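You operate a simulated robot arm through the tools that you are given. There is no shell and no other tool. Be economical: measure what you need, move in short steps, check, and stop when the job is done.

The job below is to be done with a simulated robot arm. You get a single attempt, and the scene is never put back.

## Task
Add soap and water to the plugged sink, soak the yellow bowl, unplug.
Fine: soak it till its mark is gone; two pumps of soap; water between the sink's lines; tap off; bowl and stopper end on the drainer.

It is judged by the outcome, as a careful person would: the job done as asked, and still so three seconds after it is handed in. It fails if anything else is knocked over, pushed out of place, dropped, spilled or broken. A push-on lid holds only when it is set on centred and level and pressed home; a screw cap is set on level and turned clockwise until tight.

## Robot
A 7-joint arm with a two-finger parallel gripper on a trunk, on a base that drives. Base frame: it is fixed to the floor where the robot stands at the start and does not move with it; the origin is under the middle of the robot, x ahead of it, y to its left, z up. Units: mm, rad, N and s.
With the tool pointing down near the work surface it reaches from about 260 to 720 mm from the robot's upright axis, wherever it stands. Its first joint turns from -2.007 to 2.007 rad. Places, roughly: drainer [700, -300, 900]; sink bowl [800, 200, 800]; soap pump [900, 0, 1000]; tap lever [700, 500, 1000]. Payload 3.91 kg.
Tool frame: the origin (TCP) lies between the finger pads and is the grasp point; the fingertips stand 30 mm ahead of it; z points along the fingers, y is the line along which they close. The gripper opens to 110 mm. The fingers are 20 mm wide and 10 mm thick; the gripper's body (48 by 112 mm) begins 55 mm behind the TCP.
Orientation is that of the tool frame in the base frame, as a unit quaternion [x, y, z, w]. With the fingers straight down and closing along the base's y, the tool's x points along the base's -x, its y along +y and its z along -z.

## Interface
- The arm moves only by the tool nudge_tool. Its argument "commands" is a list of rows, each a list of 3 entries, a list of its own where there are three numbers: the shift along the tool's x, y, z in cm, then the turn, a rotation vector about the tool's x, y, z in rad, then the finger opening in cm, from 0 to 11. In form: [[[dx, dy, dz], [ax, ay, az], grip], ...]. A call has 1 to 8 rows; each row is the pose to reach, as a shift and turn from the pose commanded when the call began, along the tool's axes at that moment. Each row takes 0.2 s and may step no farther than 50 mm and 0.15 rad from the row before; otherwise, or with a gripper value out of range, the whole call is refused. A pose out of reach is approached as far as the arm can. The call stops where the force on the tool passes 70 N (or 10 N more than at its start, if that is more) or the arm is blocked; 0.2 s more then pass. The fingers move at their own pace (about 108 mm/s each) and stop on an object; they squeeze with about 38 N. The grip force told is the motor's: it shows also when the fingers shut on nothing. Time passes only in rows, and 0.2 s behind the last, so rows that repeat a pose let the fingers close. It gives the time, the measured TCP pose, the force on the tool (base axes), the opening and the grip force at its end, in the units of the frame above (readings bear some noise), with the torque about the TCP (base axes, N m) and any sound that the robot's microphone picked up.
- Cameras (640 x 400 px; columns grow to the right, rows downward): "scene" is now at [14, 144.3, 1705.8]; the picture's right is [-0.10, -1.00, 0.00], its down [-0.77, 0.08, -0.63] and it looks along [0.63, -0.06, -0.78] (base axes); focal length 265 px, centre (320, 200). "wrist" rides on the gripper at [72, 17, -103] in the tool frame; the picture's right is [-0.23, 0.97, 0.00], its down [-0.76, -0.18, -0.62] and it looks along [-0.61, -0.14, 0.78] (tool axes); focal length 222 px, centre (320, 200). There is no depth. A picture from a camera that has moved, and an enlarged one, comes with that camera's place and axes in the base frame and with its lens.
- capture(camera): a new picture of that camera. No time passes.
- slide_trunk(by): slides the trunk up (or, below 0, down) by that many mm; the arm and the scene camera ride with it, the base frame stays. It gives what a move gives, with no picture.
- steer(legs): drives the robot by 1 to 6 legs, each [ahead, turn to the left] in mm and rad, along the robot's own axes; the way and the turn of a leg run together, so that a leg with both is an arc; at most 1500 mm and 3.142 rad a leg. The arm and the cameras ride along, it lands a little off, and it stops where it bumps. It gives what a move gives.
- pan_tilt(pan, tilt): turns the head with the scene camera to pan (to the left, within 2.705 rad either way) and tilt (down, from -0.506 to 1.204), counted from straight ahead of the robot. It gives what a move gives.
- zoom(camera, box): a new picture of the part [left, top, right, bottom] of that camera's present view, enlarged. No time passes.
- finish_job(): hands the job in; it is judged then, once.

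Go step by step. Nothing tells you exact positions but the pictures and the camera data: compare them with the known pose of the tool, close in by small moves and look again before you grip or let go. The budget is 120 turns and 90 pictures, counting those below and the enlarged ones. Unless the task says otherwise, let go and move clear before handing in, and close with one line.

The tools are called after "Call:" by a JSON object that holds its "api" and its "payload". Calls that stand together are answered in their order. nudge_tool: Moves the arm, as the interface text tells. Its arguments: {"type":"object","properties":{"commands":{"type":"array"}},"required":["commands"]} The other tools are called the same way: slide_trunk (by) slides the trunk up or down; steer (legs) drives the base; pan_tilt (pan, tilt) turns the head that bears the scene camera; capture (camera) takes a picture; zoom (camera, box) takes an enlarged picture of a part of a camera's view; finish_job () hands the job in.

At the start:

```text
t: 0.0
tool_pos: [453.0, -110.8, 1274.2]
tcp_rot: [0.001, 1.0, 0.001, 0.0]
contact_force: [0.2, -0.3, 0.1]
moment: [0.0, 0.0, -0.01]
gripper_width: 109.9
finger_force: 0.0
trunk travel left (down, up): [-825.0, 165.0]
robot x, y, heading: [-2.8, 1.6, -0.002]
head pan, tilt: [-0.098, 0.892]
```

scene: 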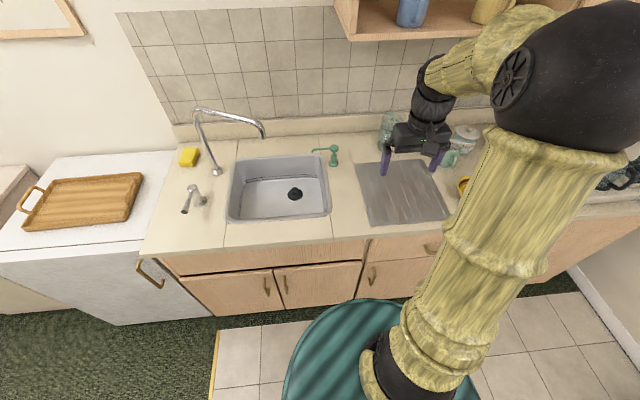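
wrist: 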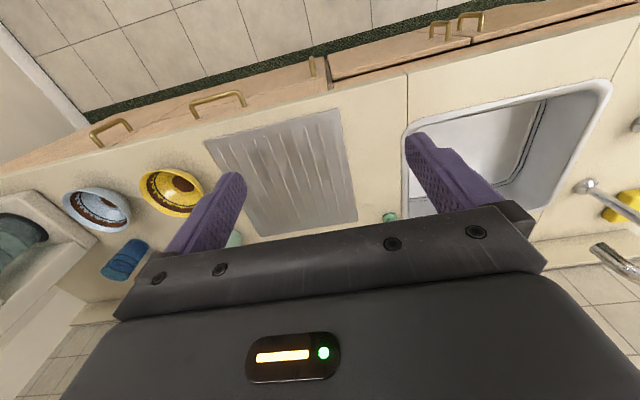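

I see the sink with a dark stopper, tap and lever to the left, the soap pump on the right behind the sink, the drainer, and the yellow bowl beyond the drainer. I'll zoom in to measure.

Call:
{"api": "zoom", "payload": {"camera": "scene", "box": [160, 90, 360, 260]}}

Call:
{"api": "zoom", "payload": {"camera": "wrist", "box": [40, 100, 360, 300]}}

```text
2.35 times, centred on (260, 175) of scene
camera zoom: at [14.0, 144.3, 1705.8], right [-0.1, -1.0, 0.0], down [-0.77, 0.08, -0.63], along [0.63, -0.06, -0.78], focal length 624 px, centre (461, 259)
```

zoom: 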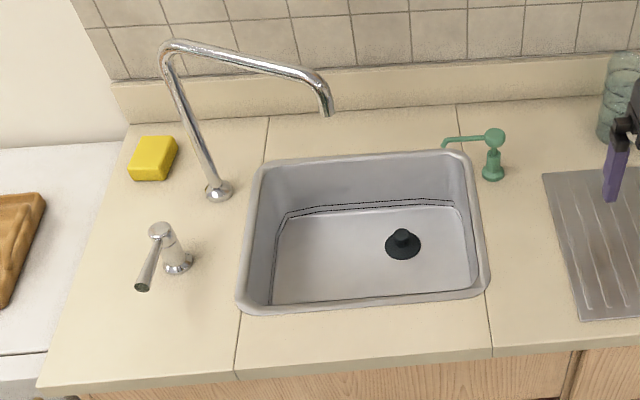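

```text
2.00 times, centred on (200, 200) of wrist
camera zoom: at [379.5, -93.2, 1378.1], right [0.23, 0.97, 0.0], down [0.76, -0.18, 0.62], along [0.61, -0.14, -0.78], focal length 444 px, centre (560, 200)
```

zoom: 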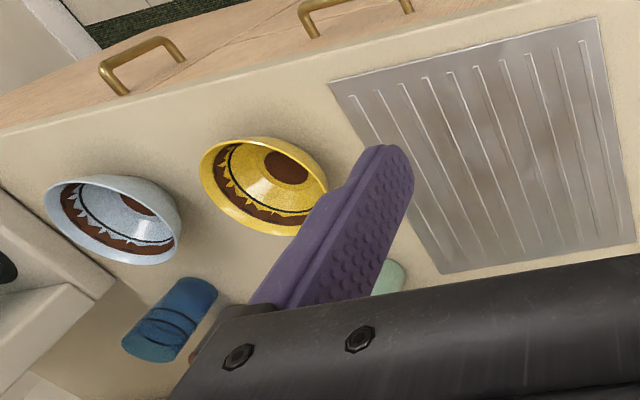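

Counter is at about z=900; the sink spans x 588–925, y 40–433, the stopper is near (834,178), the pump near (849,5), the lever post near (701,546) and the bowl near (606,-502). Standing about 180–200 mm further ahead would bring everything in reach, so I drive there by a gentle arc.

Call:
{"api": "steer", "payload": {"legs": [[90, 0.35], [90, -0.35]]}}

```text
t: 3.3
tool_pos: [628.4, -81.9, 1272.2]
tcp_rot: [0.001, 1.0, 0.0, -0.001]
contact_force: [0.5, 0.2, 0.0]
moment: [0.0, 0.0, 0.01]
gripper_width: 110.0
finger_force: 0.0
trunk travel left (down, up): [-825.0, 165.0]
robot x, y, heading: [176.0, 29.8, -0.006]
head pan, tilt: [-0.098, 0.892]
```

Call:
{"api": "capture", "payload": {"camera": "scene"}}

Call:
{"api": "capture", "payload": {"camera": "wrist"}}

Call:
{"api": "zoom", "payload": {"camera": "scene", "box": [130, 150, 290, 270]}}

```text
85 pictures are left
camera scene: at [191.2, 174.8, 1705.8], right [-0.1, -0.99, 0.0], down [-0.77, 0.08, -0.63], along [0.62, -0.06, -0.78], focal length 265 px, centre (320, 200)
```

scene: 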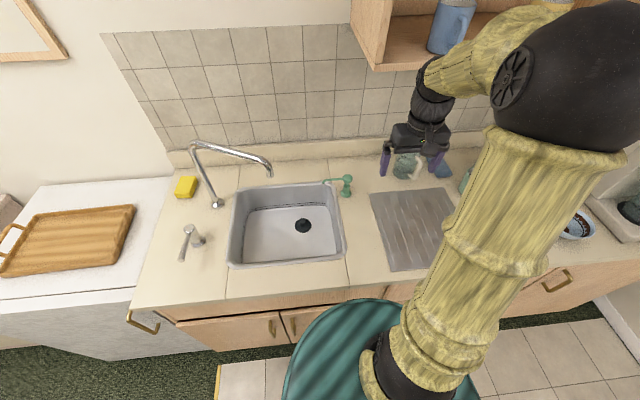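

```text
84 pictures are left
camera wrist: at [555.3, -64.2, 1376.2], right [0.23, 0.97, 0.0], down [0.76, -0.18, 0.62], along [0.61, -0.14, -0.78], focal length 222 px, centre (320, 200)
```

wrist: 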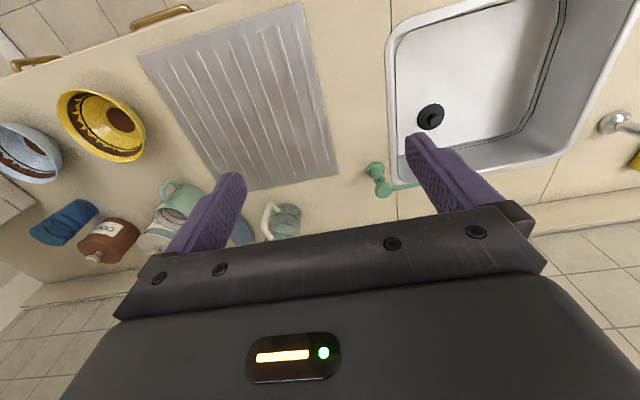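

```text
3.33 times, centred on (210, 210) of scene
camera zoom: at [191.2, 174.8, 1705.8], right [-0.1, -0.99, 0.0], down [-0.77, 0.08, -0.63], along [0.62, -0.06, -0.78], focal length 885 px, centre (687, 167)
```

zoom: 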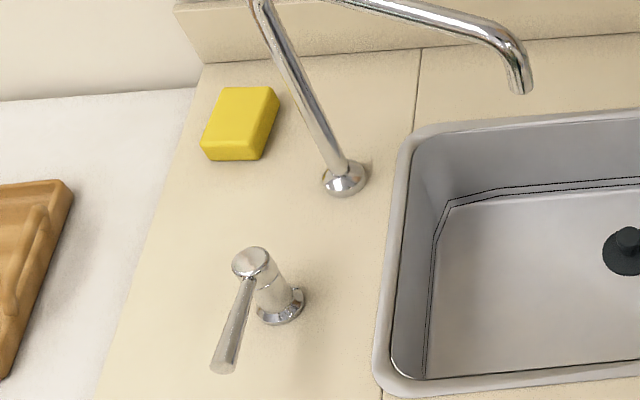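

The lines appear as two close dark rings low on the sink wall. Now I measure the pump and the lines closely.

Call:
{"api": "zoom", "payload": {"camera": "scene", "box": [220, 160, 380, 280]}}

Call:
{"api": "zoom", "payload": {"camera": "wrist", "box": [330, 80, 490, 200]}}

Call:
{"api": "zoom", "payload": {"camera": "wrist", "box": [0, 60, 240, 270]}}

```text
3.33 times, centred on (300, 220) of scene
camera zoom: at [191.2, 174.8, 1705.8], right [-0.1, -0.99, 0.0], down [-0.77, 0.08, -0.63], along [0.62, -0.06, -0.78], focal length 885 px, centre (387, 133)
```

zoom: 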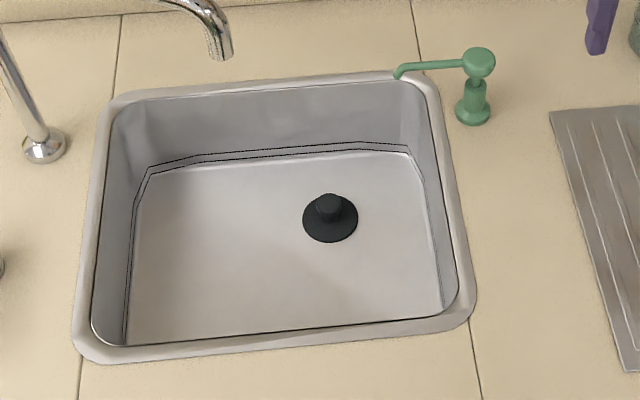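

```text
3.33 times, centred on (410, 140) of wrist
camera zoom: at [555.3, -64.2, 1376.2], right [0.23, 0.97, 0.0], down [0.76, -0.18, 0.62], along [0.61, -0.14, -0.78], focal length 740 px, centre (20, 400)
```

zoom: 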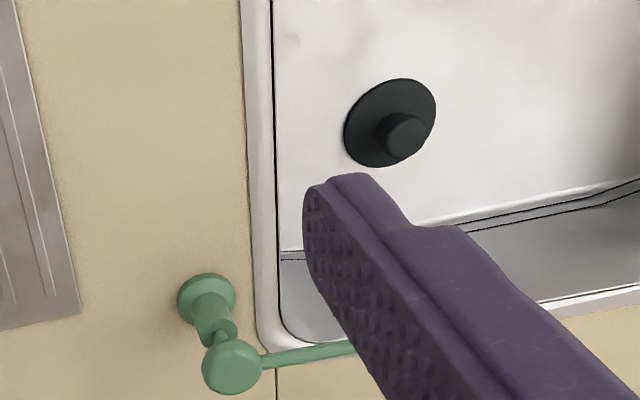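

```text
1.90 times, centred on (120, 165) of wrist
camera zoom: at [555.3, -64.2, 1376.2], right [0.23, 0.97, 0.0], down [0.76, -0.18, 0.62], along [0.61, -0.14, -0.78], focal length 423 px, centre (701, 267)
```

zoom: 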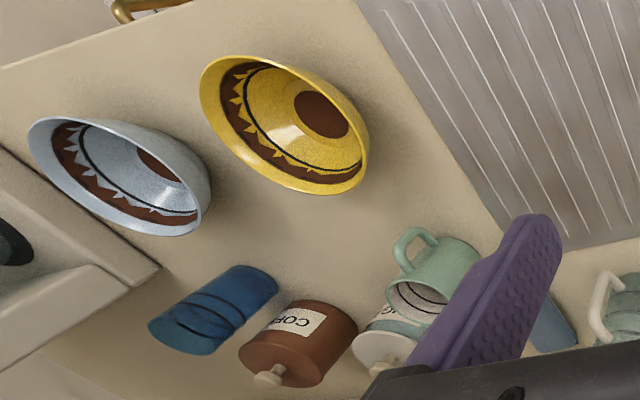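

Triangulated: pump head at about (853,4,998), stopper knob at about (815,183,798). I close the fingers and go above the pump head.

Call:
{"api": "nudge_tool", "payload": {"commands": [[[-2, 1.2, 4], [0, 0, 0], 0], [[-6, 2.5, 7], [0, 0, 0], 0], [[-10, 4, 10], [0, 0, 0], 0], [[-14, 5.5, 13], [0, 0, 0], 0], [[-18, 7, 16], [0, 0, 0], 0], [[-21.5, 8.2, 18], [0, 0, 0], 0], [[-22.5, 8.6, 18.5], [0, 0, 0], 0], [[-22.5, 8.6, 18.5], [0, 0, 0], 0]]}}

Call:
{"api": "capture", "payload": {"camera": "wrist"}}

Call:
{"api": "zoom", "payload": {"camera": "scene", "box": [220, 80, 460, 280]}}

```text
refused: row 2 steps farther than a row can; nothing moved
```

```text
79 pictures are left
camera wrist: at [555.3, -64.2, 1376.2], right [0.23, 0.97, 0.0], down [0.76, -0.18, 0.62], along [0.61, -0.14, -0.78], focal length 222 px, centre (320, 200)
```

wrist: 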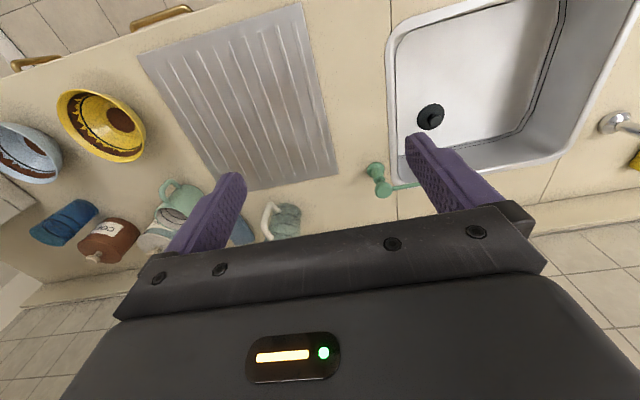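

```text
2.00 times, centred on (340, 180) of scene
camera zoom: at [191.2, 174.8, 1705.8], right [-0.1, -0.99, 0.0], down [-0.77, 0.08, -0.63], along [0.62, -0.06, -0.78], focal length 531 px, centre (280, 240)
```

zoom: 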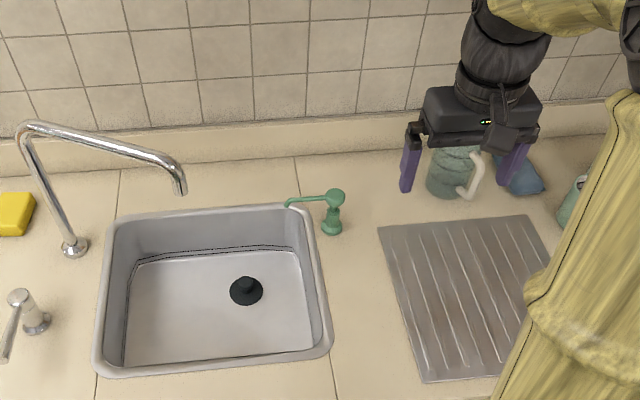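

Refused for step length; I use even steps to the spot above the pump.

Call:
{"api": "nudge_tool", "payload": {"commands": [[[-2.8, 1.07, 2.3], [0, 0, 0], 0], [[-5.6, 2.15, 4.6], [0, 0, 0], 0], [[-8.4, 3.2, 6.9], [0, 0, 0], 0], [[-11.2, 4.3, 9.2], [0, 0, 0], 0], [[-14, 5.4, 11.6], [0, 0, 0], 0], [[-17, 6.4, 13.9], [0, 0, 0], 0], [[-20, 7.5, 16.2], [0, 0, 0], 0], [[-22.5, 8.6, 18.5], [0, 0, 0], 0]]}}

Call:
{"api": "capture", "payload": {"camera": "wrist"}}

Call:
{"api": "zoom", "payload": {"camera": "scene", "box": [220, 80, 460, 280]}}

```text
t: 5.1
tool_pos: [854.5, 4.2, 1084.9]
tcp_rot: [0.002, 1.0, 0.0, 0.0]
contact_force: [-0.4, 1.0, 0.0]
moment: [0.02, -0.01, -0.03]
gripper_width: 0.0
finger_force: 37.3
trunk travel left (down, up): [-825.0, 165.0]
robot x, y, heading: [175.1, 26.6, -0.003]
head pan, tilt: [-0.098, 0.892]
```

```text
77 pictures are left
camera wrist: at [781.6, 20.8, 1187.7], right [0.23, 0.97, 0.0], down [0.76, -0.18, 0.62], along [0.61, -0.14, -0.78], focal length 222 px, centre (320, 200)
```

wrist: 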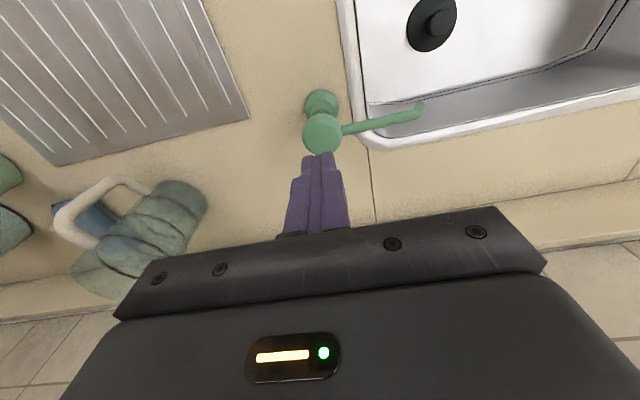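

```text
2.00 times, centred on (340, 180) of scene
camera zoom: at [192.1, 175.4, 1705.7], right [-0.1, -0.99, 0.0], down [-0.77, 0.08, -0.63], along [0.62, -0.07, -0.78], focal length 531 px, centre (280, 240)
```

zoom: 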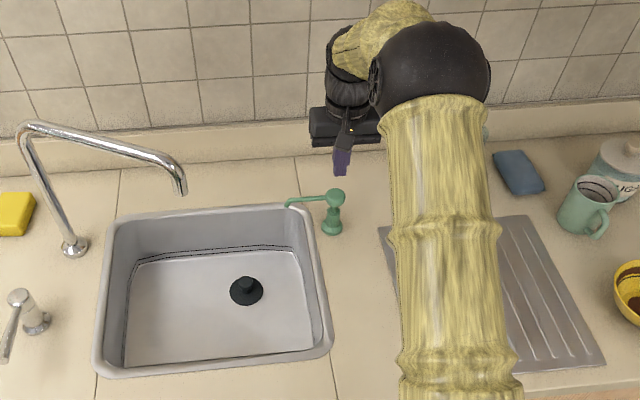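

The fingertips are right above the pump head. I lower gently to find contact.

Call:
{"api": "nudge_tool", "payload": {"commands": [[[0, 0.15, 1.5], [0, 0, 0], 0], [[0, 0.15, 3], [0, 0, 0], 0], [[0, 0.15, 3.8], [0, 0, 0], 0], [[0, 0.15, 4.3], [0, 0, 0], 0], [[0, 0.15, 4.8], [0, 0, 0], 0]]}}

```text
t: 6.3
tool_pos: [853.8, 3.9, 1037.3]
tcp_rot: [0.002, 1.0, 0.001, 0.0]
contact_force: [-0.5, 0.5, 0.5]
moment: [-0.01, 0.01, -0.02]
gripper_width: 0.1
finger_force: 37.8
trunk travel left (down, up): [-825.0, 165.0]
robot x, y, heading: [175.6, 31.5, -0.006]
head pan, tilt: [-0.098, 0.892]
```

No contact yet at tip z≈1007; I go on in small steps.

Call:
{"api": "nudge_tool", "payload": {"commands": [[[0, 0, 0.4], [0, 0, 0], 0], [[0, 0, 0.8], [0, 0, 0], 0], [[0, 0, 1.2], [0, 0, 0], 0]]}}

Call:
{"api": "zoom", "payload": {"camera": "wrist", "box": [240, 60, 440, 220]}}

```text
t: 7.1
tool_pos: [853.5, 4.9, 1026.7]
tcp_rot: [0.002, 1.0, 0.0, 0.001]
contact_force: [0.3, -0.3, 0.9]
moment: [-0.01, 0.0, 0.0]
gripper_width: 0.0
finger_force: 37.6
trunk travel left (down, up): [-825.0, 165.0]
robot x, y, heading: [175.1, 30.6, -0.008]
head pan, tilt: [-0.098, 0.892]
```

```text
2.50 times, centred on (340, 140) of wrist
camera zoom: at [779.8, 22.4, 1129.5], right [0.23, 0.97, 0.0], down [0.76, -0.18, 0.62], along [0.61, -0.14, -0.78], focal length 555 px, centre (270, 350)
```

zoom: 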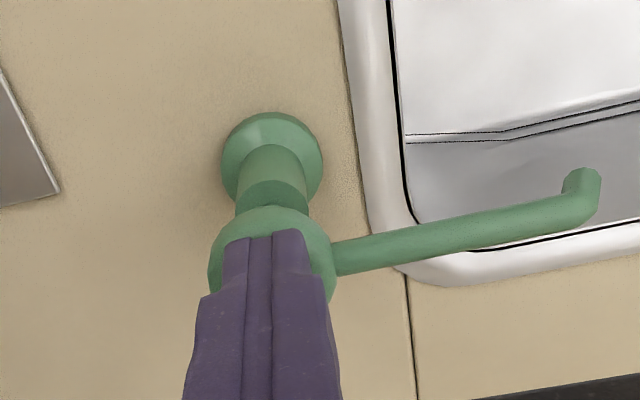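

The tip is right on top of the head. I press down slowly.

Call:
{"api": "nudge_tool", "payload": {"commands": [[[0, 0, 0.4], [0, 0, 0], 0], [[0, 0, 0.8], [0, 0, 0], 0], [[0, 0, 1.2], [0, 0, 0], 0]]}}

```text
t: 7.9
tool_pos: [853.2, 5.0, 1015.0]
tcp_rot: [0.002, 1.0, 0.0, 0.0]
contact_force: [-1.4, 0.1, 2.5]
moment: [0.03, 0.04, 0.01]
gripper_width: 0.0
finger_force: 37.3
trunk travel left (down, up): [-825.0, 165.0]
robot x, y, heading: [173.8, 30.2, -0.01]
head pan, tilt: [-0.098, 0.892]
```

Call:
{"api": "nudge_tool", "payload": {"commands": [[[0, 0, 0.4], [0, 0, 0], 0], [[0, 0, 0.8], [0, 0, 0], 0], [[0, 0, 1.2], [0, 0, 0], 0]]}}

Call:
{"api": "zoom", "payload": {"camera": "wrist", "box": [240, 60, 440, 220]}}

```text
t: 8.7
tool_pos: [853.4, 6.6, 1009.1]
tcp_rot: [0.002, 1.0, 0.0, 0.005]
contact_force: [-3.0, 0.4, 38.4]
moment: [0.01, 0.24, 0.1]
gripper_width: 0.0
finger_force: 37.5
trunk travel left (down, up): [-825.0, 165.0]
robot x, y, heading: [177.0, 31.4, -0.007]
head pan, tilt: [-0.098, 0.892]
```

```text
2.50 times, centred on (340, 140) of wrist
camera zoom: at [778.5, 22.5, 1111.2], right [0.23, 0.97, 0.0], down [0.75, -0.18, 0.63], along [0.61, -0.14, -0.78], focal length 555 px, centre (270, 350)
```

zoom: 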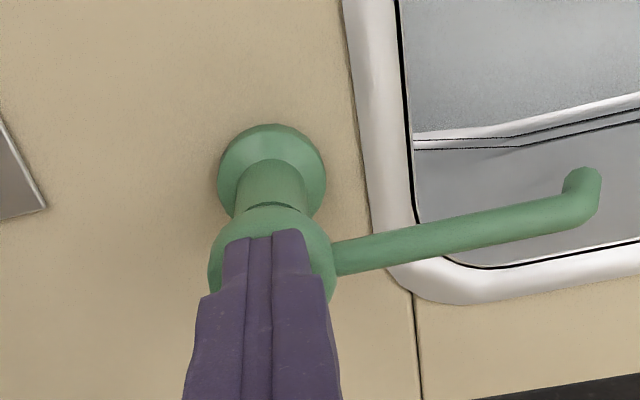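

The head has hit bottom (38 N): one pump. I raise fully and look for soap in the sink.

Call:
{"api": "nudge_tool", "payload": {"commands": [[[0, 0, -0.8], [0, 0, 0], 0], [[0, 0, -2], [0, 0, 0], 0], [[0, 0, -3.4], [0, 0, 0], 0], [[0, 0, -4.5], [0, 0, 0], 0]]}}

Call:
{"api": "zoom", "payload": {"camera": "scene", "box": [220, 160, 380, 280]}}

Call:
{"api": "zoom", "payload": {"camera": "wrist", "box": [240, 0, 560, 220]}}

```text
t: 9.7
tool_pos: [852.9, 6.5, 1048.7]
tcp_rot: [0.003, 1.0, 0.0, 0.0]
contact_force: [-0.3, 0.4, -0.1]
moment: [-0.01, -0.01, 0.0]
gripper_width: 0.2
finger_force: 38.0
trunk travel left (down, up): [-825.0, 165.0]
robot x, y, heading: [174.8, 31.4, -0.006]
head pan, tilt: [-0.098, 0.892]
```

```text
3.33 times, centred on (300, 220) of scene
camera zoom: at [190.0, 175.1, 1705.7], right [-0.1, -0.99, 0.0], down [-0.77, 0.08, -0.63], along [0.63, -0.06, -0.78], focal length 885 px, centre (387, 133)
```

zoom: 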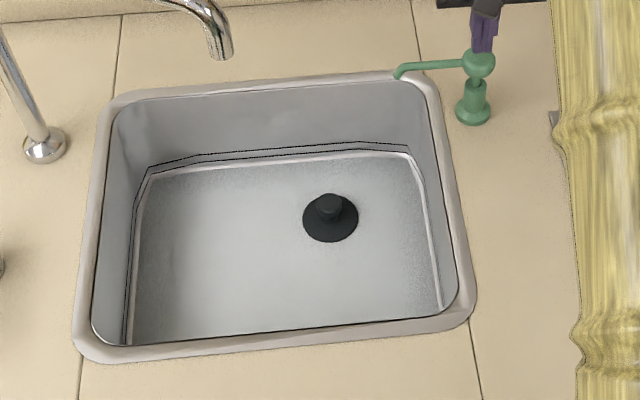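

```text
1.82 times, centred on (400, 110) of wrist
camera zoom: at [779.2, 22.5, 1151.6], right [0.23, 0.97, 0.0], down [0.76, -0.18, 0.62], along [0.61, -0.14, -0.78], focal length 404 px, centre (174, 364)
```

zoom: 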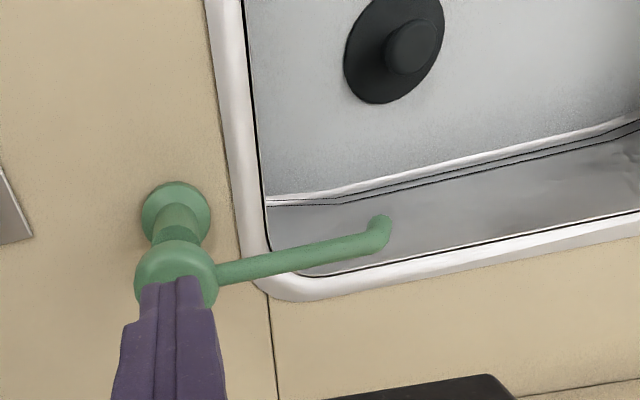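

The floor now shows a soap film, so the first pump worked. Second pump the same way, then up clear.

Call:
{"api": "nudge_tool", "payload": {"commands": [[[0, 0, 1.2], [0, 0, 0], 0], [[0, 0, 2.2], [0, 0, 0], 0], [[0, 0, 3], [0, 0, 0], 0], [[0, 0, 3.6], [0, 0, 0], 0], [[0, 0, 4.1], [0, 0, 0], 0], [[0, 0, 4.5], [0, 0, 0], 0], [[0, 0, 4.5], [0, 0, 0], 0]]}}

```text
t: 11.3
tool_pos: [853.3, 5.9, 1008.7]
tcp_rot: [0.002, 1.0, -0.001, 0.005]
contact_force: [-0.2, 3.7, 40.4]
moment: [0.13, 0.16, -0.05]
gripper_width: 0.1
finger_force: 37.9
trunk travel left (down, up): [-825.0, 165.0]
robot x, y, heading: [176.8, 32.5, -0.006]
head pan, tilt: [-0.098, 0.892]
```

Call:
{"api": "nudge_tool", "payload": {"commands": [[[0, 0, -1], [0, 0, 0], 0], [[0, 0, -3], [0, 0, 0], 0], [[0, 0, -6], [0, 0, 0], 0], [[0, 0, -10], [0, 0, 0], 0], [[4, 0, -12], [0, 0, 0], 0], [[8.5, 0, -13.5], [0, 0, 0], 0]]}}

Call:
{"api": "zoom", "payload": {"camera": "scene", "box": [220, 160, 380, 280]}}

Call:
{"api": "zoom", "payload": {"camera": "scene", "box": [160, 210, 220, 270]}}

```text
t: 12.7
tool_pos: [768.1, 3.3, 1139.0]
tcp_rot: [0.002, 1.0, -0.001, 0.001]
contact_force: [-0.6, 1.3, 0.5]
moment: [0.0, -0.03, 0.0]
gripper_width: 0.0
finger_force: 38.0
trunk travel left (down, up): [-825.0, 165.0]
robot x, y, heading: [179.1, 29.2, -0.004]
head pan, tilt: [-0.098, 0.892]
```

```text
3.33 times, centred on (300, 220) of scene
camera zoom: at [188.6, 175.1, 1705.7], right [-0.1, -0.99, 0.0], down [-0.77, 0.08, -0.63], along [0.63, -0.06, -0.78], focal length 885 px, centre (387, 133)
```

zoom: 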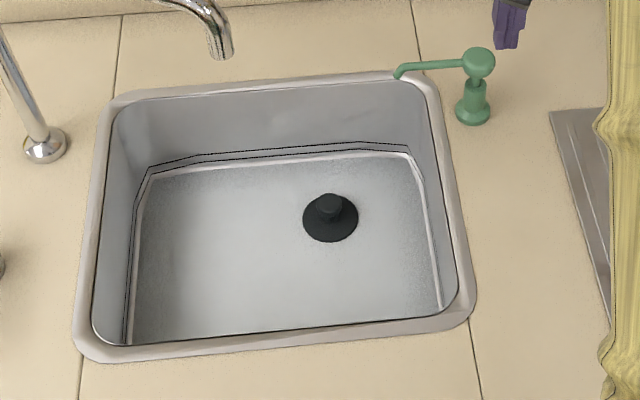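

```text
6.67 times, centred on (190, 240) of scene
camera zoom: at [188.6, 175.1, 1705.7], right [-0.1, -0.99, 0.0], down [-0.77, 0.08, -0.63], along [0.63, -0.06, -0.78], focal length 1769 px, centre (1187, -67)
```

zoom: 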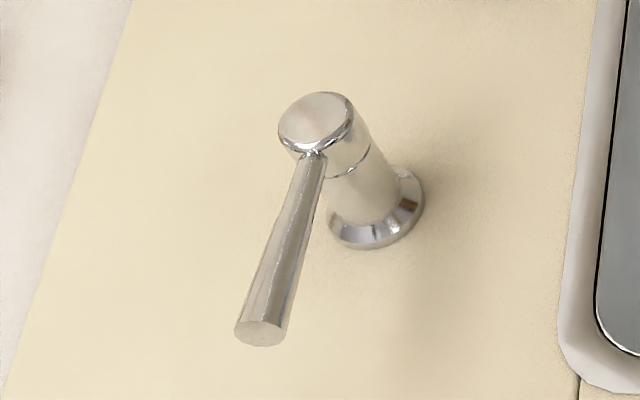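

Both pumps are done, and the soap film is there. Next I go to the lever: its post is near (690,543), with the handle pointing toward me and its tip near (584,546,980). I'll approach on the near side of the sink with fingers open enough to straddle it.

Call:
{"api": "nudge_tool", "payload": {"commands": [[[4.5, 0, 0], [0, 0, 0], 4.5], [[9, 2, 0], [0, 0, 0], 4.5], [[12.5, 5.5, 0], [0, 0, 0], 4.5], [[14.5, 10, 0], [0, 0, 0], 4.5], [[15, 15, 0], [0, 0, 0], 4.5], [[15, 20, 0], [0, 0, 0], 4.5], [[15, 25, 0], [0, 0, 0], 4.5], [[15, 30, 0], [0, 0, 0], 4.5]]}}

Call:
{"api": "nudge_tool", "payload": {"commands": [[[0, 4.5, 0], [0, 0, 0], 4.5], [[0, 9, 0], [0, 0, 0], 4.5], [[0, 13.5, 0], [0, 0, 0], 4.5], [[0, 18, 0], [0, 0, 0], 4.5], [[0, 21.5, 0], [0, 0, 0], 4.5], [[0, 23.5, 1], [0, 0, 0], 4.5], [[0, 23.5, 3], [0, 0, 0], 4.5]]}}

Call:
{"api": "capture", "payload": {"camera": "wrist"}}

Call:
{"api": "capture", "payload": {"camera": "scene"}}

```text
refused: row 5 steps farther than a row can; nothing moved
```

```text
t: 14.4
tool_pos: [778.0, 224.8, 1108.8]
tcp_rot: [0.013, 1.0, -0.004, 0.004]
contact_force: [7.1, -26.8, 7.4]
moment: [2.99, 0.72, 0.21]
gripper_width: 45.1
finger_force: 0.2
trunk travel left (down, up): [-825.0, 165.0]
robot x, y, heading: [177.2, 26.8, -0.008]
head pan, tilt: [-0.098, 0.892]
stopped in row 7: the force on the tool passed its limit at 90 N (the readings are from after the stop); the commanded pose is now the measured one
```

```text
69 pictures are left
camera wrist: at [703.5, 243.8, 1211.2], right [0.25, 0.97, -0.01], down [0.75, -0.19, 0.63], along [0.61, -0.16, -0.78], focal length 222 px, centre (320, 200)
```

wrist: 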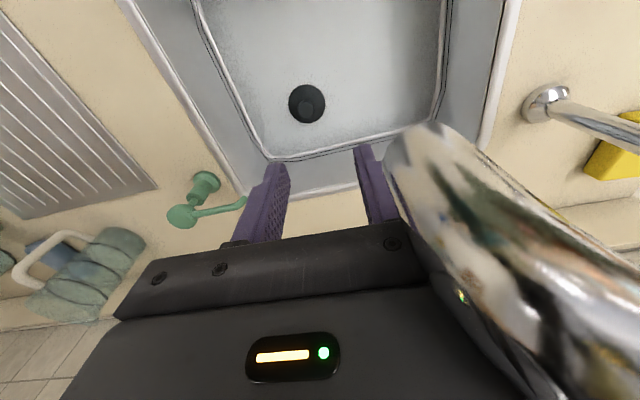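

```text
68 pictures are left
camera scene: at [191.8, 171.0, 1705.6], right [-0.11, -0.99, 0.0], down [-0.77, 0.08, -0.63], along [0.63, -0.07, -0.78], focal length 265 px, centre (320, 200)
```

scene: 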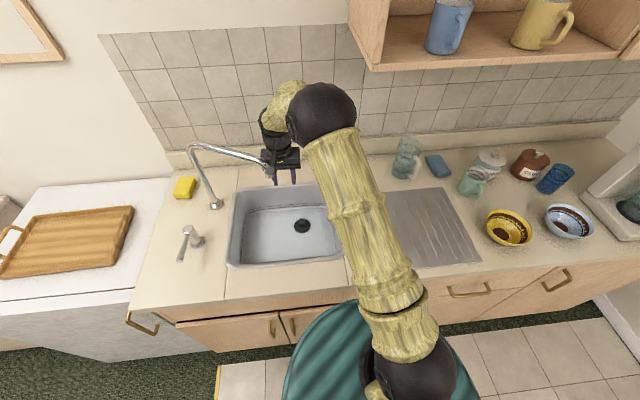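

My first call was refused and the second one, sent on the assumption that it worked, ran the gripper into the spout. I back straight away from it and check whether it moved.

Call:
{"api": "nudge_tool", "payload": {"commands": [[[0, -2, 0], [0, 0, 0], 4.5], [[0, -5, 0], [0, 0, 0], 4.5], [[4, -7, 0], [0, 0, 0], 4.5], [[8.5, -7, -1], [0, 0, 0], 4.5], [[13, -7, -2], [0, 0, 0], 4.5], [[16.5, -7, -3], [0, 0, 0], 4.5]]}}

Call:
{"api": "capture", "payload": {"camera": "scene"}}

```text
t: 15.8
tool_pos: [604.6, 163.1, 1137.5]
tcp_rot: [0.008, 1.0, -0.004, 0.003]
contact_force: [0.3, 0.4, 0.0]
moment: [-0.02, -0.04, 0.0]
gripper_width: 44.6
finger_force: 0.1
trunk travel left (down, up): [-825.0, 165.0]
robot x, y, heading: [174.9, 32.0, -0.011]
head pan, tilt: [-0.098, 0.892]
```

```text
67 pictures are left
camera scene: at [190.1, 174.5, 1705.8], right [-0.11, -0.99, 0.0], down [-0.77, 0.08, -0.63], along [0.63, -0.07, -0.78], focal length 265 px, centre (320, 200)
```

scene: 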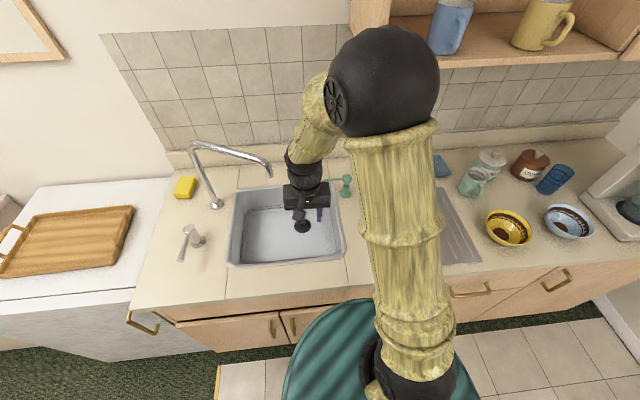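

The spout is in its old place. I now move left along the near side to above the lever.

Call:
{"api": "nudge_tool", "payload": {"commands": [[[0, 4.7, 0], [0, 0, 0], 4.5], [[0, 9.4, 0], [0, 0, 0], 4.5], [[0, 14.1, 0], [0, 0, 0], 4.5], [[0, 18.8, 0], [0, 0, 0], 4.5], [[0, 23.5, 0], [0, 0, 0], 4.5], [[0, 28.2, 0], [0, 0, 0], 4.5], [[0, 32.9, 0], [0, 0, 0], 4.5], [[0, 37.5, 0], [0, 0, 0], 4.5]]}}

Call:
{"api": "capture", "payload": {"camera": "wrist"}}

Call:
{"api": "capture", "payload": {"camera": "scene"}}

```text
t: 17.6
tool_pos: [614.7, 540.7, 1131.9]
tcp_rot: [0.008, 1.0, -0.004, 0.002]
contact_force: [-0.4, 0.6, 0.1]
moment: [-0.04, -0.01, 0.0]
gripper_width: 45.1
finger_force: 0.1
trunk travel left (down, up): [-825.0, 165.0]
robot x, y, heading: [175.2, 33.1, -0.007]
head pan, tilt: [-0.098, 0.892]
```

```text
66 pictures are left
camera wrist: at [541.7, 560.6, 1234.6], right [0.24, 0.97, -0.01], down [0.76, -0.19, 0.63], along [0.61, -0.16, -0.78], focal length 222 px, centre (320, 200)
```

wrist: 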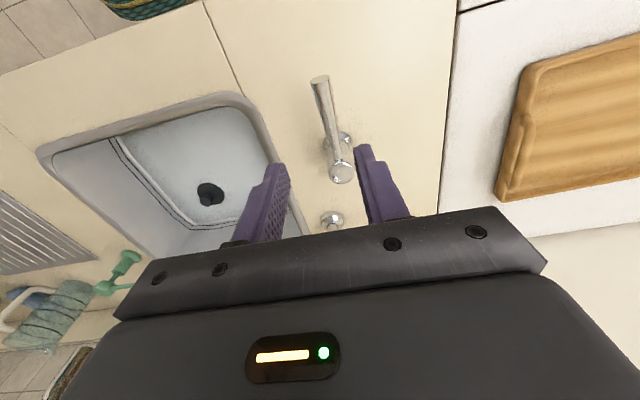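

```text
65 pictures are left
camera scene: at [192.2, 177.0, 1705.6], right [-0.11, -0.99, 0.0], down [-0.77, 0.08, -0.63], along [0.62, -0.07, -0.78], focal length 265 px, centre (320, 200)
```

scene: 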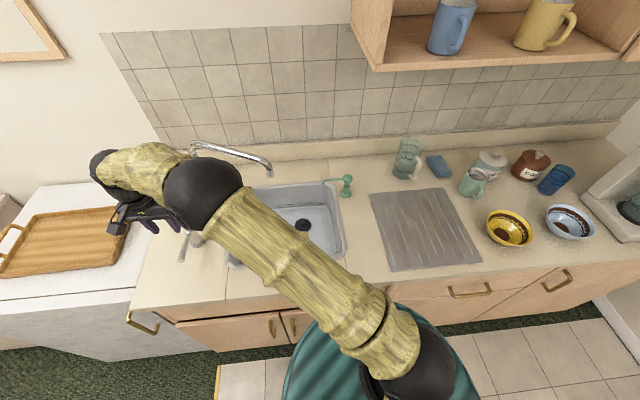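

The lever runs along -x at y≈546.5 from x≈699 to 587, at height about 980. I lower with the fingers straddling its end.

Call:
{"api": "nudge_tool", "payload": {"commands": [[[0.4, 0.5, 4], [0, 0, 0], 4.5], [[0.8, 0.6, 8], [0, 0, 0], 4.5], [[0.8, 0.6, 11], [0, 0, 0], 4.5], [[0.8, 0.6, 13], [0, 0, 0], 4.5], [[0.8, 0.6, 14.5], [0, 0, 0], 4.5]]}}

Call:
{"api": "capture", "payload": {"camera": "wrist"}}

```text
t: 18.8
tool_pos: [606.9, 546.8, 987.6]
tcp_rot: [0.009, 1.0, -0.004, 0.0]
contact_force: [-0.5, -0.8, 0.0]
moment: [0.0, -0.02, 0.01]
gripper_width: 45.0
finger_force: 0.2
trunk travel left (down, up): [-825.0, 165.0]
robot x, y, heading: [174.6, 28.9, -0.009]
head pan, tilt: [-0.098, 0.892]
```

```text
64 pictures are left
camera wrist: at [533.7, 566.0, 1091.0], right [0.24, 0.97, -0.01], down [0.76, -0.19, 0.63], along [0.61, -0.16, -0.78], focal length 222 px, centre (320, 200)
```

wrist: 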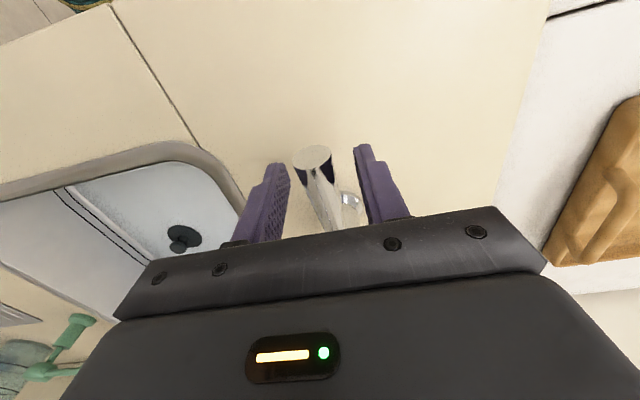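

The lever end lies between the fingers. I try a small sideways push toward the sink (-y) and watch the force and sound.

Call:
{"api": "nudge_tool", "payload": {"commands": [[[0, -0.8, 0], [0, 0, 0], 4.5], [[0, -1.4, 0], [0, 0, 0], 4.5], [[0, -1.8, 0], [0, 0, 0], 4.5]]}}

```text
t: 19.6
tool_pos: [607.0, 530.9, 989.8]
tcp_rot: [0.008, 1.0, -0.001, 0.002]
contact_force: [2.3, 15.6, -2.2]
moment: [0.01, -0.08, 0.1]
gripper_width: 52.5
finger_force: 7.5
trunk travel left (down, up): [-825.0, 165.0]
robot x, y, heading: [173.1, 32.3, -0.013]
head pan, tilt: [-0.098, 0.892]
```

It resists at 15 N without obviously moving. I try the other way.

Call:
{"api": "nudge_tool", "payload": {"commands": [[[0, 1, 0], [0, 0, 0], 4.5], [[0, 2, 0], [0, 0, 0], 4.5], [[0, 2.8, 0], [0, 0, 0], 4.5], [[0, 3.3, 0], [0, 0, 0], 4.5], [[0, 3.7, 0], [0, 0, 0], 4.5]]}}

Call:
{"api": "capture", "payload": {"camera": "wrist"}}

```text
t: 20.8
tool_pos: [608.6, 565.2, 989.7]
tcp_rot: [0.009, 1.0, -0.004, 0.003]
contact_force: [0.1, -0.8, -0.4]
moment: [-0.03, -0.02, 0.01]
gripper_width: 45.5
finger_force: 0.1
trunk travel left (down, up): [-825.0, 165.0]
robot x, y, heading: [174.8, 27.4, -0.009]
head pan, tilt: [-0.098, 0.892]
```

```text
63 pictures are left
camera wrist: at [534.5, 584.1, 1092.5], right [0.24, 0.97, -0.01], down [0.76, -0.19, 0.63], along [0.61, -0.16, -0.78], focal length 222 px, centre (320, 200)
```

wrist: 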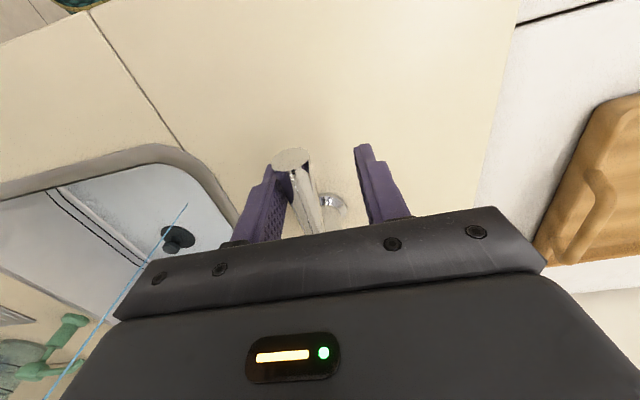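

A thin stream runs: pushing the lever to +y opens the tap (the closed stop is at -y). I open it further and watch the level.

Call:
{"api": "nudge_tool", "payload": {"commands": [[[0, 1, 0], [0, 0, 0], 4.5], [[0, 2, 0], [0, 0, 0], 4.5], [[0, 3, 0], [0, 0, 0], 4.5]]}}

Call:
{"api": "zoom", "payload": {"camera": "scene", "box": [220, 150, 350, 270]}}

Call:
{"api": "capture", "payload": {"camera": "wrist"}}

```text
t: 21.6
tool_pos: [608.0, 595.2, 990.5]
tcp_rot: [0.009, 1.0, -0.004, 0.003]
contact_force: [-1.2, 0.2, -0.6]
moment: [0.0, 0.0, 0.03]
gripper_width: 45.0
finger_force: 0.0
trunk travel left (down, up): [-825.0, 165.0]
robot x, y, heading: [178.9, 30.3, -0.008]
head pan, tilt: [-0.098, 0.892]
```

```text
3.33 times, centred on (285, 210) of scene
camera zoom: at [191.7, 175.5, 1705.7], right [-0.11, -0.99, 0.0], down [-0.77, 0.08, -0.63], along [0.62, -0.07, -0.78], focal length 885 px, centre (437, 167)
```

zoom: 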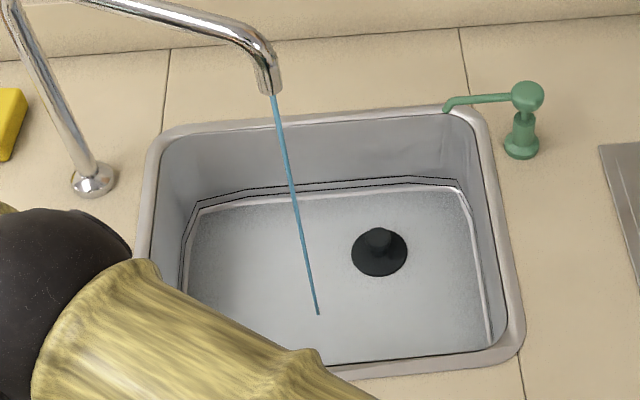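

```text
61 pictures are left
camera wrist: at [534.5, 614.4, 1092.9], right [0.24, 0.97, -0.01], down [0.76, -0.19, 0.63], along [0.61, -0.16, -0.78], focal length 222 px, centre (320, 200)
```

wrist: 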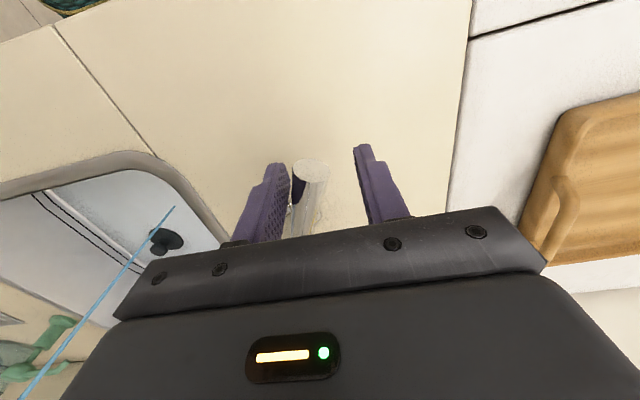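

The stream runs well. I wait in short spells and look at the level against the lines.

Call:
{"api": "nudge_tool", "payload": {"commands": [[[0, 0, 0], [0, 0, 0], 4.5], [[0, 0, 0], [0, 0, 0], 4.5], [[0, 0, 0], [0, 0, 0], 4.5], [[0, 0, 0], [0, 0, 0], 4.5], [[0, 0, 0], [0, 0, 0], 4.5], [[0, 0, 0], [0, 0, 0], 4.5], [[0, 0, 0], [0, 0, 0], 4.5], [[0, 0, 0], [0, 0, 0], 4.5]]}}

Call:
{"api": "zoom", "payload": {"camera": "scene", "box": [240, 195, 330, 255]}}

```text
t: 23.4
tool_pos: [607.2, 594.8, 990.9]
tcp_rot: [0.008, 1.0, -0.004, 0.003]
contact_force: [-0.3, 1.3, -0.3]
moment: [0.0, 0.0, -0.03]
gripper_width: 44.9
finger_force: 0.0
trunk travel left (down, up): [-825.0, 165.0]
robot x, y, heading: [178.1, 26.1, -0.008]
head pan, tilt: [-0.098, 0.892]
```

```text
6.67 times, centred on (285, 225) of scene
camera zoom: at [191.7, 175.2, 1705.7], right [-0.11, -0.99, 0.0], down [-0.77, 0.08, -0.63], along [0.62, -0.07, -0.78], focal length 1769 px, centre (553, 33)
```

zoom: 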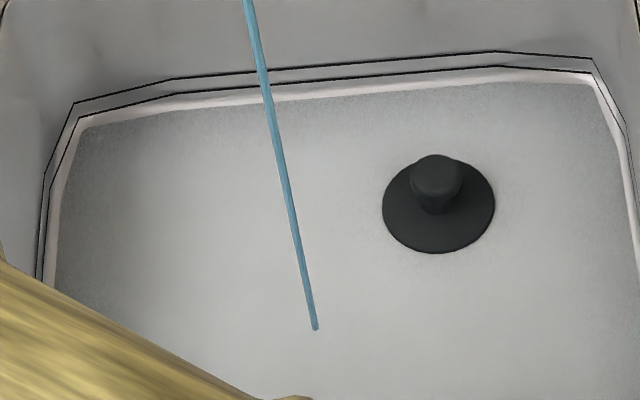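

Call:
{"api": "nudge_tool", "payload": {"commands": [[[0, 0, 0], [0, 0, 0], 4.5], [[0, 0, 0], [0, 0, 0], 4.5], [[0, 0, 0], [0, 0, 0], 4.5], [[0, 0, 0], [0, 0, 0], 4.5], [[0, 0, 0], [0, 0, 0], 4.5], [[0, 0, 0], [0, 0, 0], 4.5], [[0, 0, 0], [0, 0, 0], 4.5], [[0, 0, 0], [0, 0, 0], 4.5]]}}

Call:
{"api": "zoom", "payload": {"camera": "scene", "box": [240, 195, 330, 255]}}

```text
t: 25.2
tool_pos: [607.5, 594.2, 990.4]
tcp_rot: [0.008, 1.0, -0.003, 0.003]
contact_force: [0.8, -0.2, 0.2]
moment: [-0.01, -0.01, -0.02]
gripper_width: 45.0
finger_force: 0.1
trunk travel left (down, up): [-825.0, 165.0]
robot x, y, heading: [177.0, 29.8, -0.014]
head pan, tilt: [-0.098, 0.892]
```

```text
6.67 times, centred on (285, 225) of scene
camera zoom: at [191.7, 175.2, 1705.7], right [-0.11, -0.99, 0.0], down [-0.77, 0.08, -0.63], along [0.62, -0.07, -0.78], focal length 1769 px, centre (553, 33)
```

zoom: 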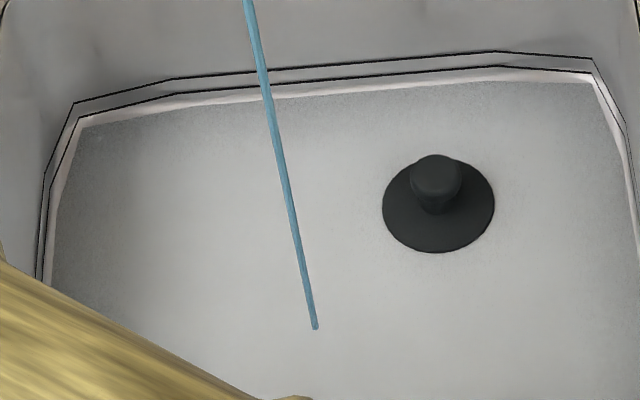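

The level rises slowly (~0.5 mm/s). I open the lever further, sliding inward to follow its arc.

Call:
{"api": "nudge_tool", "payload": {"commands": [[[-1.2, 0.8, 0], [0, 0, 0], 4.5], [[-2.4, 1.6, 0], [0, 0, 0], 4.5], [[-3.3, 2.4, 0], [0, 0, 0], 4.5], [[-3.3, 3.2, 0], [0, 0, 0], 4.5]]}}

Call:
{"api": "zoom", "payload": {"camera": "scene", "box": [240, 195, 330, 255]}}

Call:
{"api": "capture", "payload": {"camera": "wrist"}}

```text
t: 26.2
tool_pos: [631.7, 609.6, 989.2]
tcp_rot: [0.008, 1.0, -0.003, 0.001]
contact_force: [0.5, 0.3, 0.1]
moment: [-0.01, -0.03, 0.0]
gripper_width: 44.8
finger_force: 0.1
out of reach, approached as far as the arm can: row 3, 4
trunk travel left (down, up): [-825.0, 165.0]
robot x, y, heading: [175.2, 30.9, -0.008]
head pan, tilt: [-0.098, 0.892]
```

```text
6.67 times, centred on (285, 225) of scene
camera zoom: at [192.0, 175.4, 1705.7], right [-0.11, -0.99, 0.0], down [-0.77, 0.08, -0.63], along [0.62, -0.07, -0.78], focal length 1769 px, centre (553, 33)
```

zoom: 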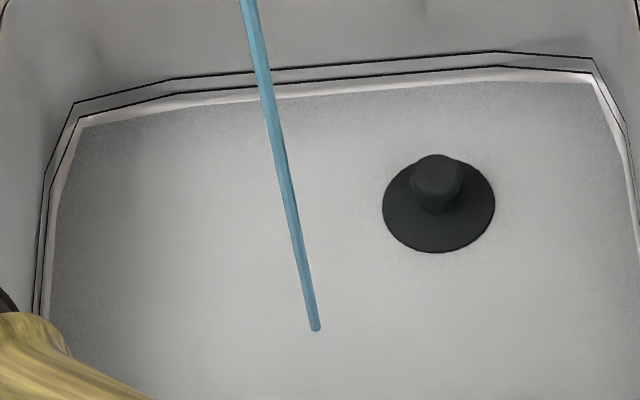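

```text
57 pictures are left
camera wrist: at [559.0, 628.5, 1092.0], right [0.24, 0.97, -0.01], down [0.76, -0.19, 0.63], along [0.61, -0.16, -0.78], focal length 222 px, centre (320, 200)
```

wrist: 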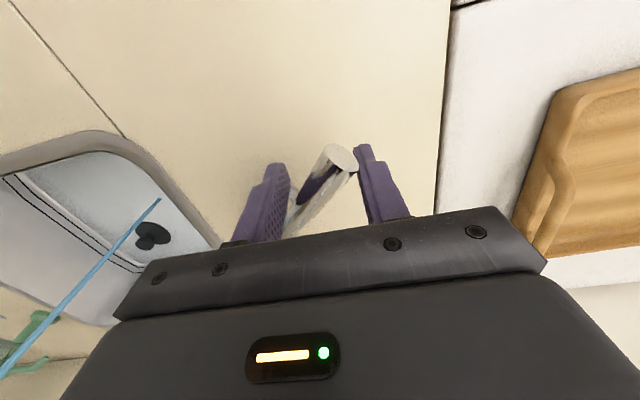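

The stream is stronger and this is the reach limit. I wait two spells and look.

Call:
{"api": "nudge_tool", "payload": {"commands": [[[0, 0, 0], [0, 0, 0], 4.5], [[0, 0, 0], [0, 0, 0], 4.5], [[0, 0, 0], [0, 0, 0], 4.5], [[0, 0, 0], [0, 0, 0], 4.5], [[0, 0, 0], [0, 0, 0], 4.5], [[0, 0, 0], [0, 0, 0], 4.5], [[0, 0, 0], [0, 0, 0], 4.5], [[0, 0, 0], [0, 0, 0], 4.5]]}}

Call:
{"api": "nudge_tool", "payload": {"commands": [[[0, 0, 0], [0, 0, 0], 4.5], [[0, 0, 0], [0, 0, 0], 4.5], [[0, 0, 0], [0, 0, 0], 4.5], [[0, 0, 0], [0, 0, 0], 4.5], [[0, 0, 0], [0, 0, 0], 4.5], [[0, 0, 0], [0, 0, 0], 4.5], [[0, 0, 0], [0, 0, 0], 4.5], [[0, 0, 0], [0, 0, 0], 4.5]]}}

Call:
{"api": "zoom", "payload": {"camera": "scene", "box": [240, 195, 330, 255]}}

```text
t: 28.0
tool_pos: [632.0, 608.8, 988.8]
tcp_rot: [0.009, 1.0, -0.004, 0.002]
contact_force: [0.1, 0.4, -1.3]
moment: [-0.03, -0.01, 0.02]
gripper_width: 44.9
finger_force: 0.0
trunk travel left (down, up): [-825.0, 165.0]
robot x, y, heading: [174.7, 27.5, -0.01]
head pan, tilt: [-0.098, 0.892]
```

```text
t: 29.8
tool_pos: [632.0, 609.8, 988.9]
tcp_rot: [0.009, 1.0, -0.003, 0.002]
contact_force: [-0.5, 0.9, -0.4]
moment: [0.03, 0.04, 0.01]
gripper_width: 44.8
finger_force: 0.1
trunk travel left (down, up): [-825.0, 165.0]
robot x, y, heading: [174.9, 29.5, -0.008]
head pan, tilt: [-0.098, 0.892]
```

```text
6.67 times, centred on (285, 225) of scene
camera zoom: at [191.7, 175.2, 1705.7], right [-0.11, -0.99, 0.0], down [-0.77, 0.08, -0.63], along [0.62, -0.07, -0.78], focal length 1769 px, centre (553, 33)
```

zoom: 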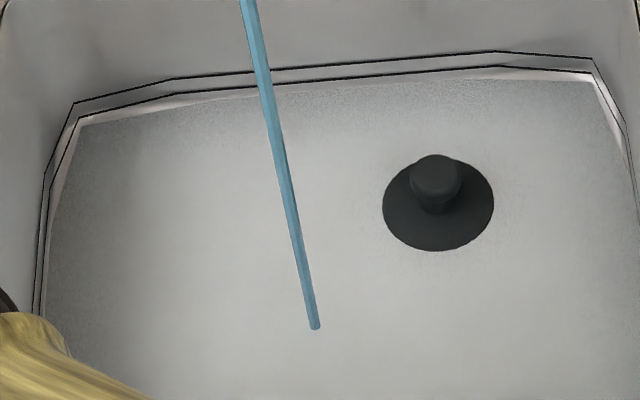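

Rising steadily; the water edge is nearing the lower line. Wait on.

Call:
{"api": "nudge_tool", "payload": {"commands": [[[0, 0, 0], [0, 0, 0], 4.5], [[0, 0, 0], [0, 0, 0], 4.5], [[0, 0, 0], [0, 0, 0], 4.5], [[0, 0, 0], [0, 0, 0], 4.5], [[0, 0, 0], [0, 0, 0], 4.5], [[0, 0, 0], [0, 0, 0], 4.5], [[0, 0, 0], [0, 0, 0], 4.5], [[0, 0, 0], [0, 0, 0], 4.5]]}}

Call:
{"api": "nudge_tool", "payload": {"commands": [[[0, 0, 0], [0, 0, 0], 4.5], [[0, 0, 0], [0, 0, 0], 4.5], [[0, 0, 0], [0, 0, 0], 4.5], [[0, 0, 0], [0, 0, 0], 4.5], [[0, 0, 0], [0, 0, 0], 4.5], [[0, 0, 0], [0, 0, 0], 4.5], [[0, 0, 0], [0, 0, 0], 4.5], [[0, 0, 0], [0, 0, 0], 4.5]]}}

Call:
{"api": "nudge_tool", "payload": {"commands": [[[0, 0, 0], [0, 0, 0], 4.5], [[0, 0, 0], [0, 0, 0], 4.5], [[0, 0, 0], [0, 0, 0], 4.5], [[0, 0, 0], [0, 0, 0], 4.5], [[0, 0, 0], [0, 0, 0], 4.5], [[0, 0, 0], [0, 0, 0], 4.5], [[0, 0, 0], [0, 0, 0], 4.5], [[0, 0, 0], [0, 0, 0], 4.5]]}}

Call:
{"api": "zoom", "payload": {"camera": "scene", "box": [240, 195, 330, 255]}}

```text
t: 31.6
tool_pos: [631.3, 610.2, 990.3]
tcp_rot: [0.009, 1.0, -0.003, 0.002]
contact_force: [-0.1, -0.1, -0.1]
moment: [0.01, 0.01, -0.03]
gripper_width: 45.0
finger_force: 0.0
trunk travel left (down, up): [-825.0, 165.0]
robot x, y, heading: [177.1, 29.9, -0.006]
head pan, tilt: [-0.098, 0.892]
```

```text
t: 33.4
tool_pos: [632.4, 609.2, 990.0]
tcp_rot: [0.01, 1.0, -0.004, 0.003]
contact_force: [0.7, -0.2, 0.4]
moment: [-0.05, 0.03, -0.01]
gripper_width: 44.8
finger_force: 0.1
trunk travel left (down, up): [-825.0, 165.0]
robot x, y, heading: [175.9, 29.3, -0.008]
head pan, tilt: [-0.098, 0.892]
```

```text
t: 35.2
tool_pos: [631.0, 609.4, 990.3]
tcp_rot: [0.009, 1.0, -0.003, 0.003]
contact_force: [-0.2, 0.1, -0.4]
moment: [0.0, 0.0, 0.0]
gripper_width: 45.1
finger_force: 0.0
trunk travel left (down, up): [-825.0, 165.0]
robot x, y, heading: [176.9, 31.3, -0.011]
head pan, tilt: [-0.098, 0.892]
```

```text
6.67 times, centred on (285, 225) of scene
camera zoom: at [191.7, 175.2, 1705.7], right [-0.11, -0.99, 0.0], down [-0.77, 0.08, -0.63], along [0.62, -0.07, -0.78], focal length 1769 px, centre (553, 33)
```

zoom: 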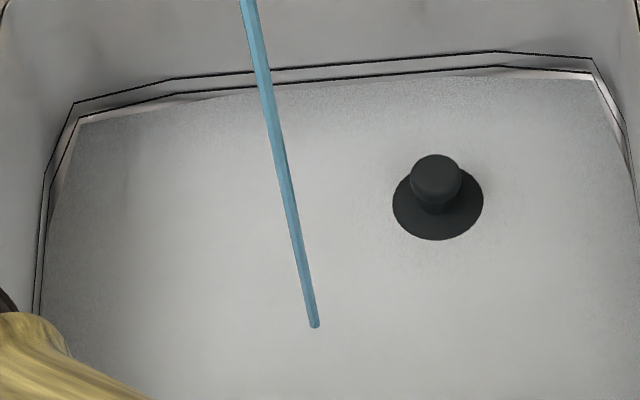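

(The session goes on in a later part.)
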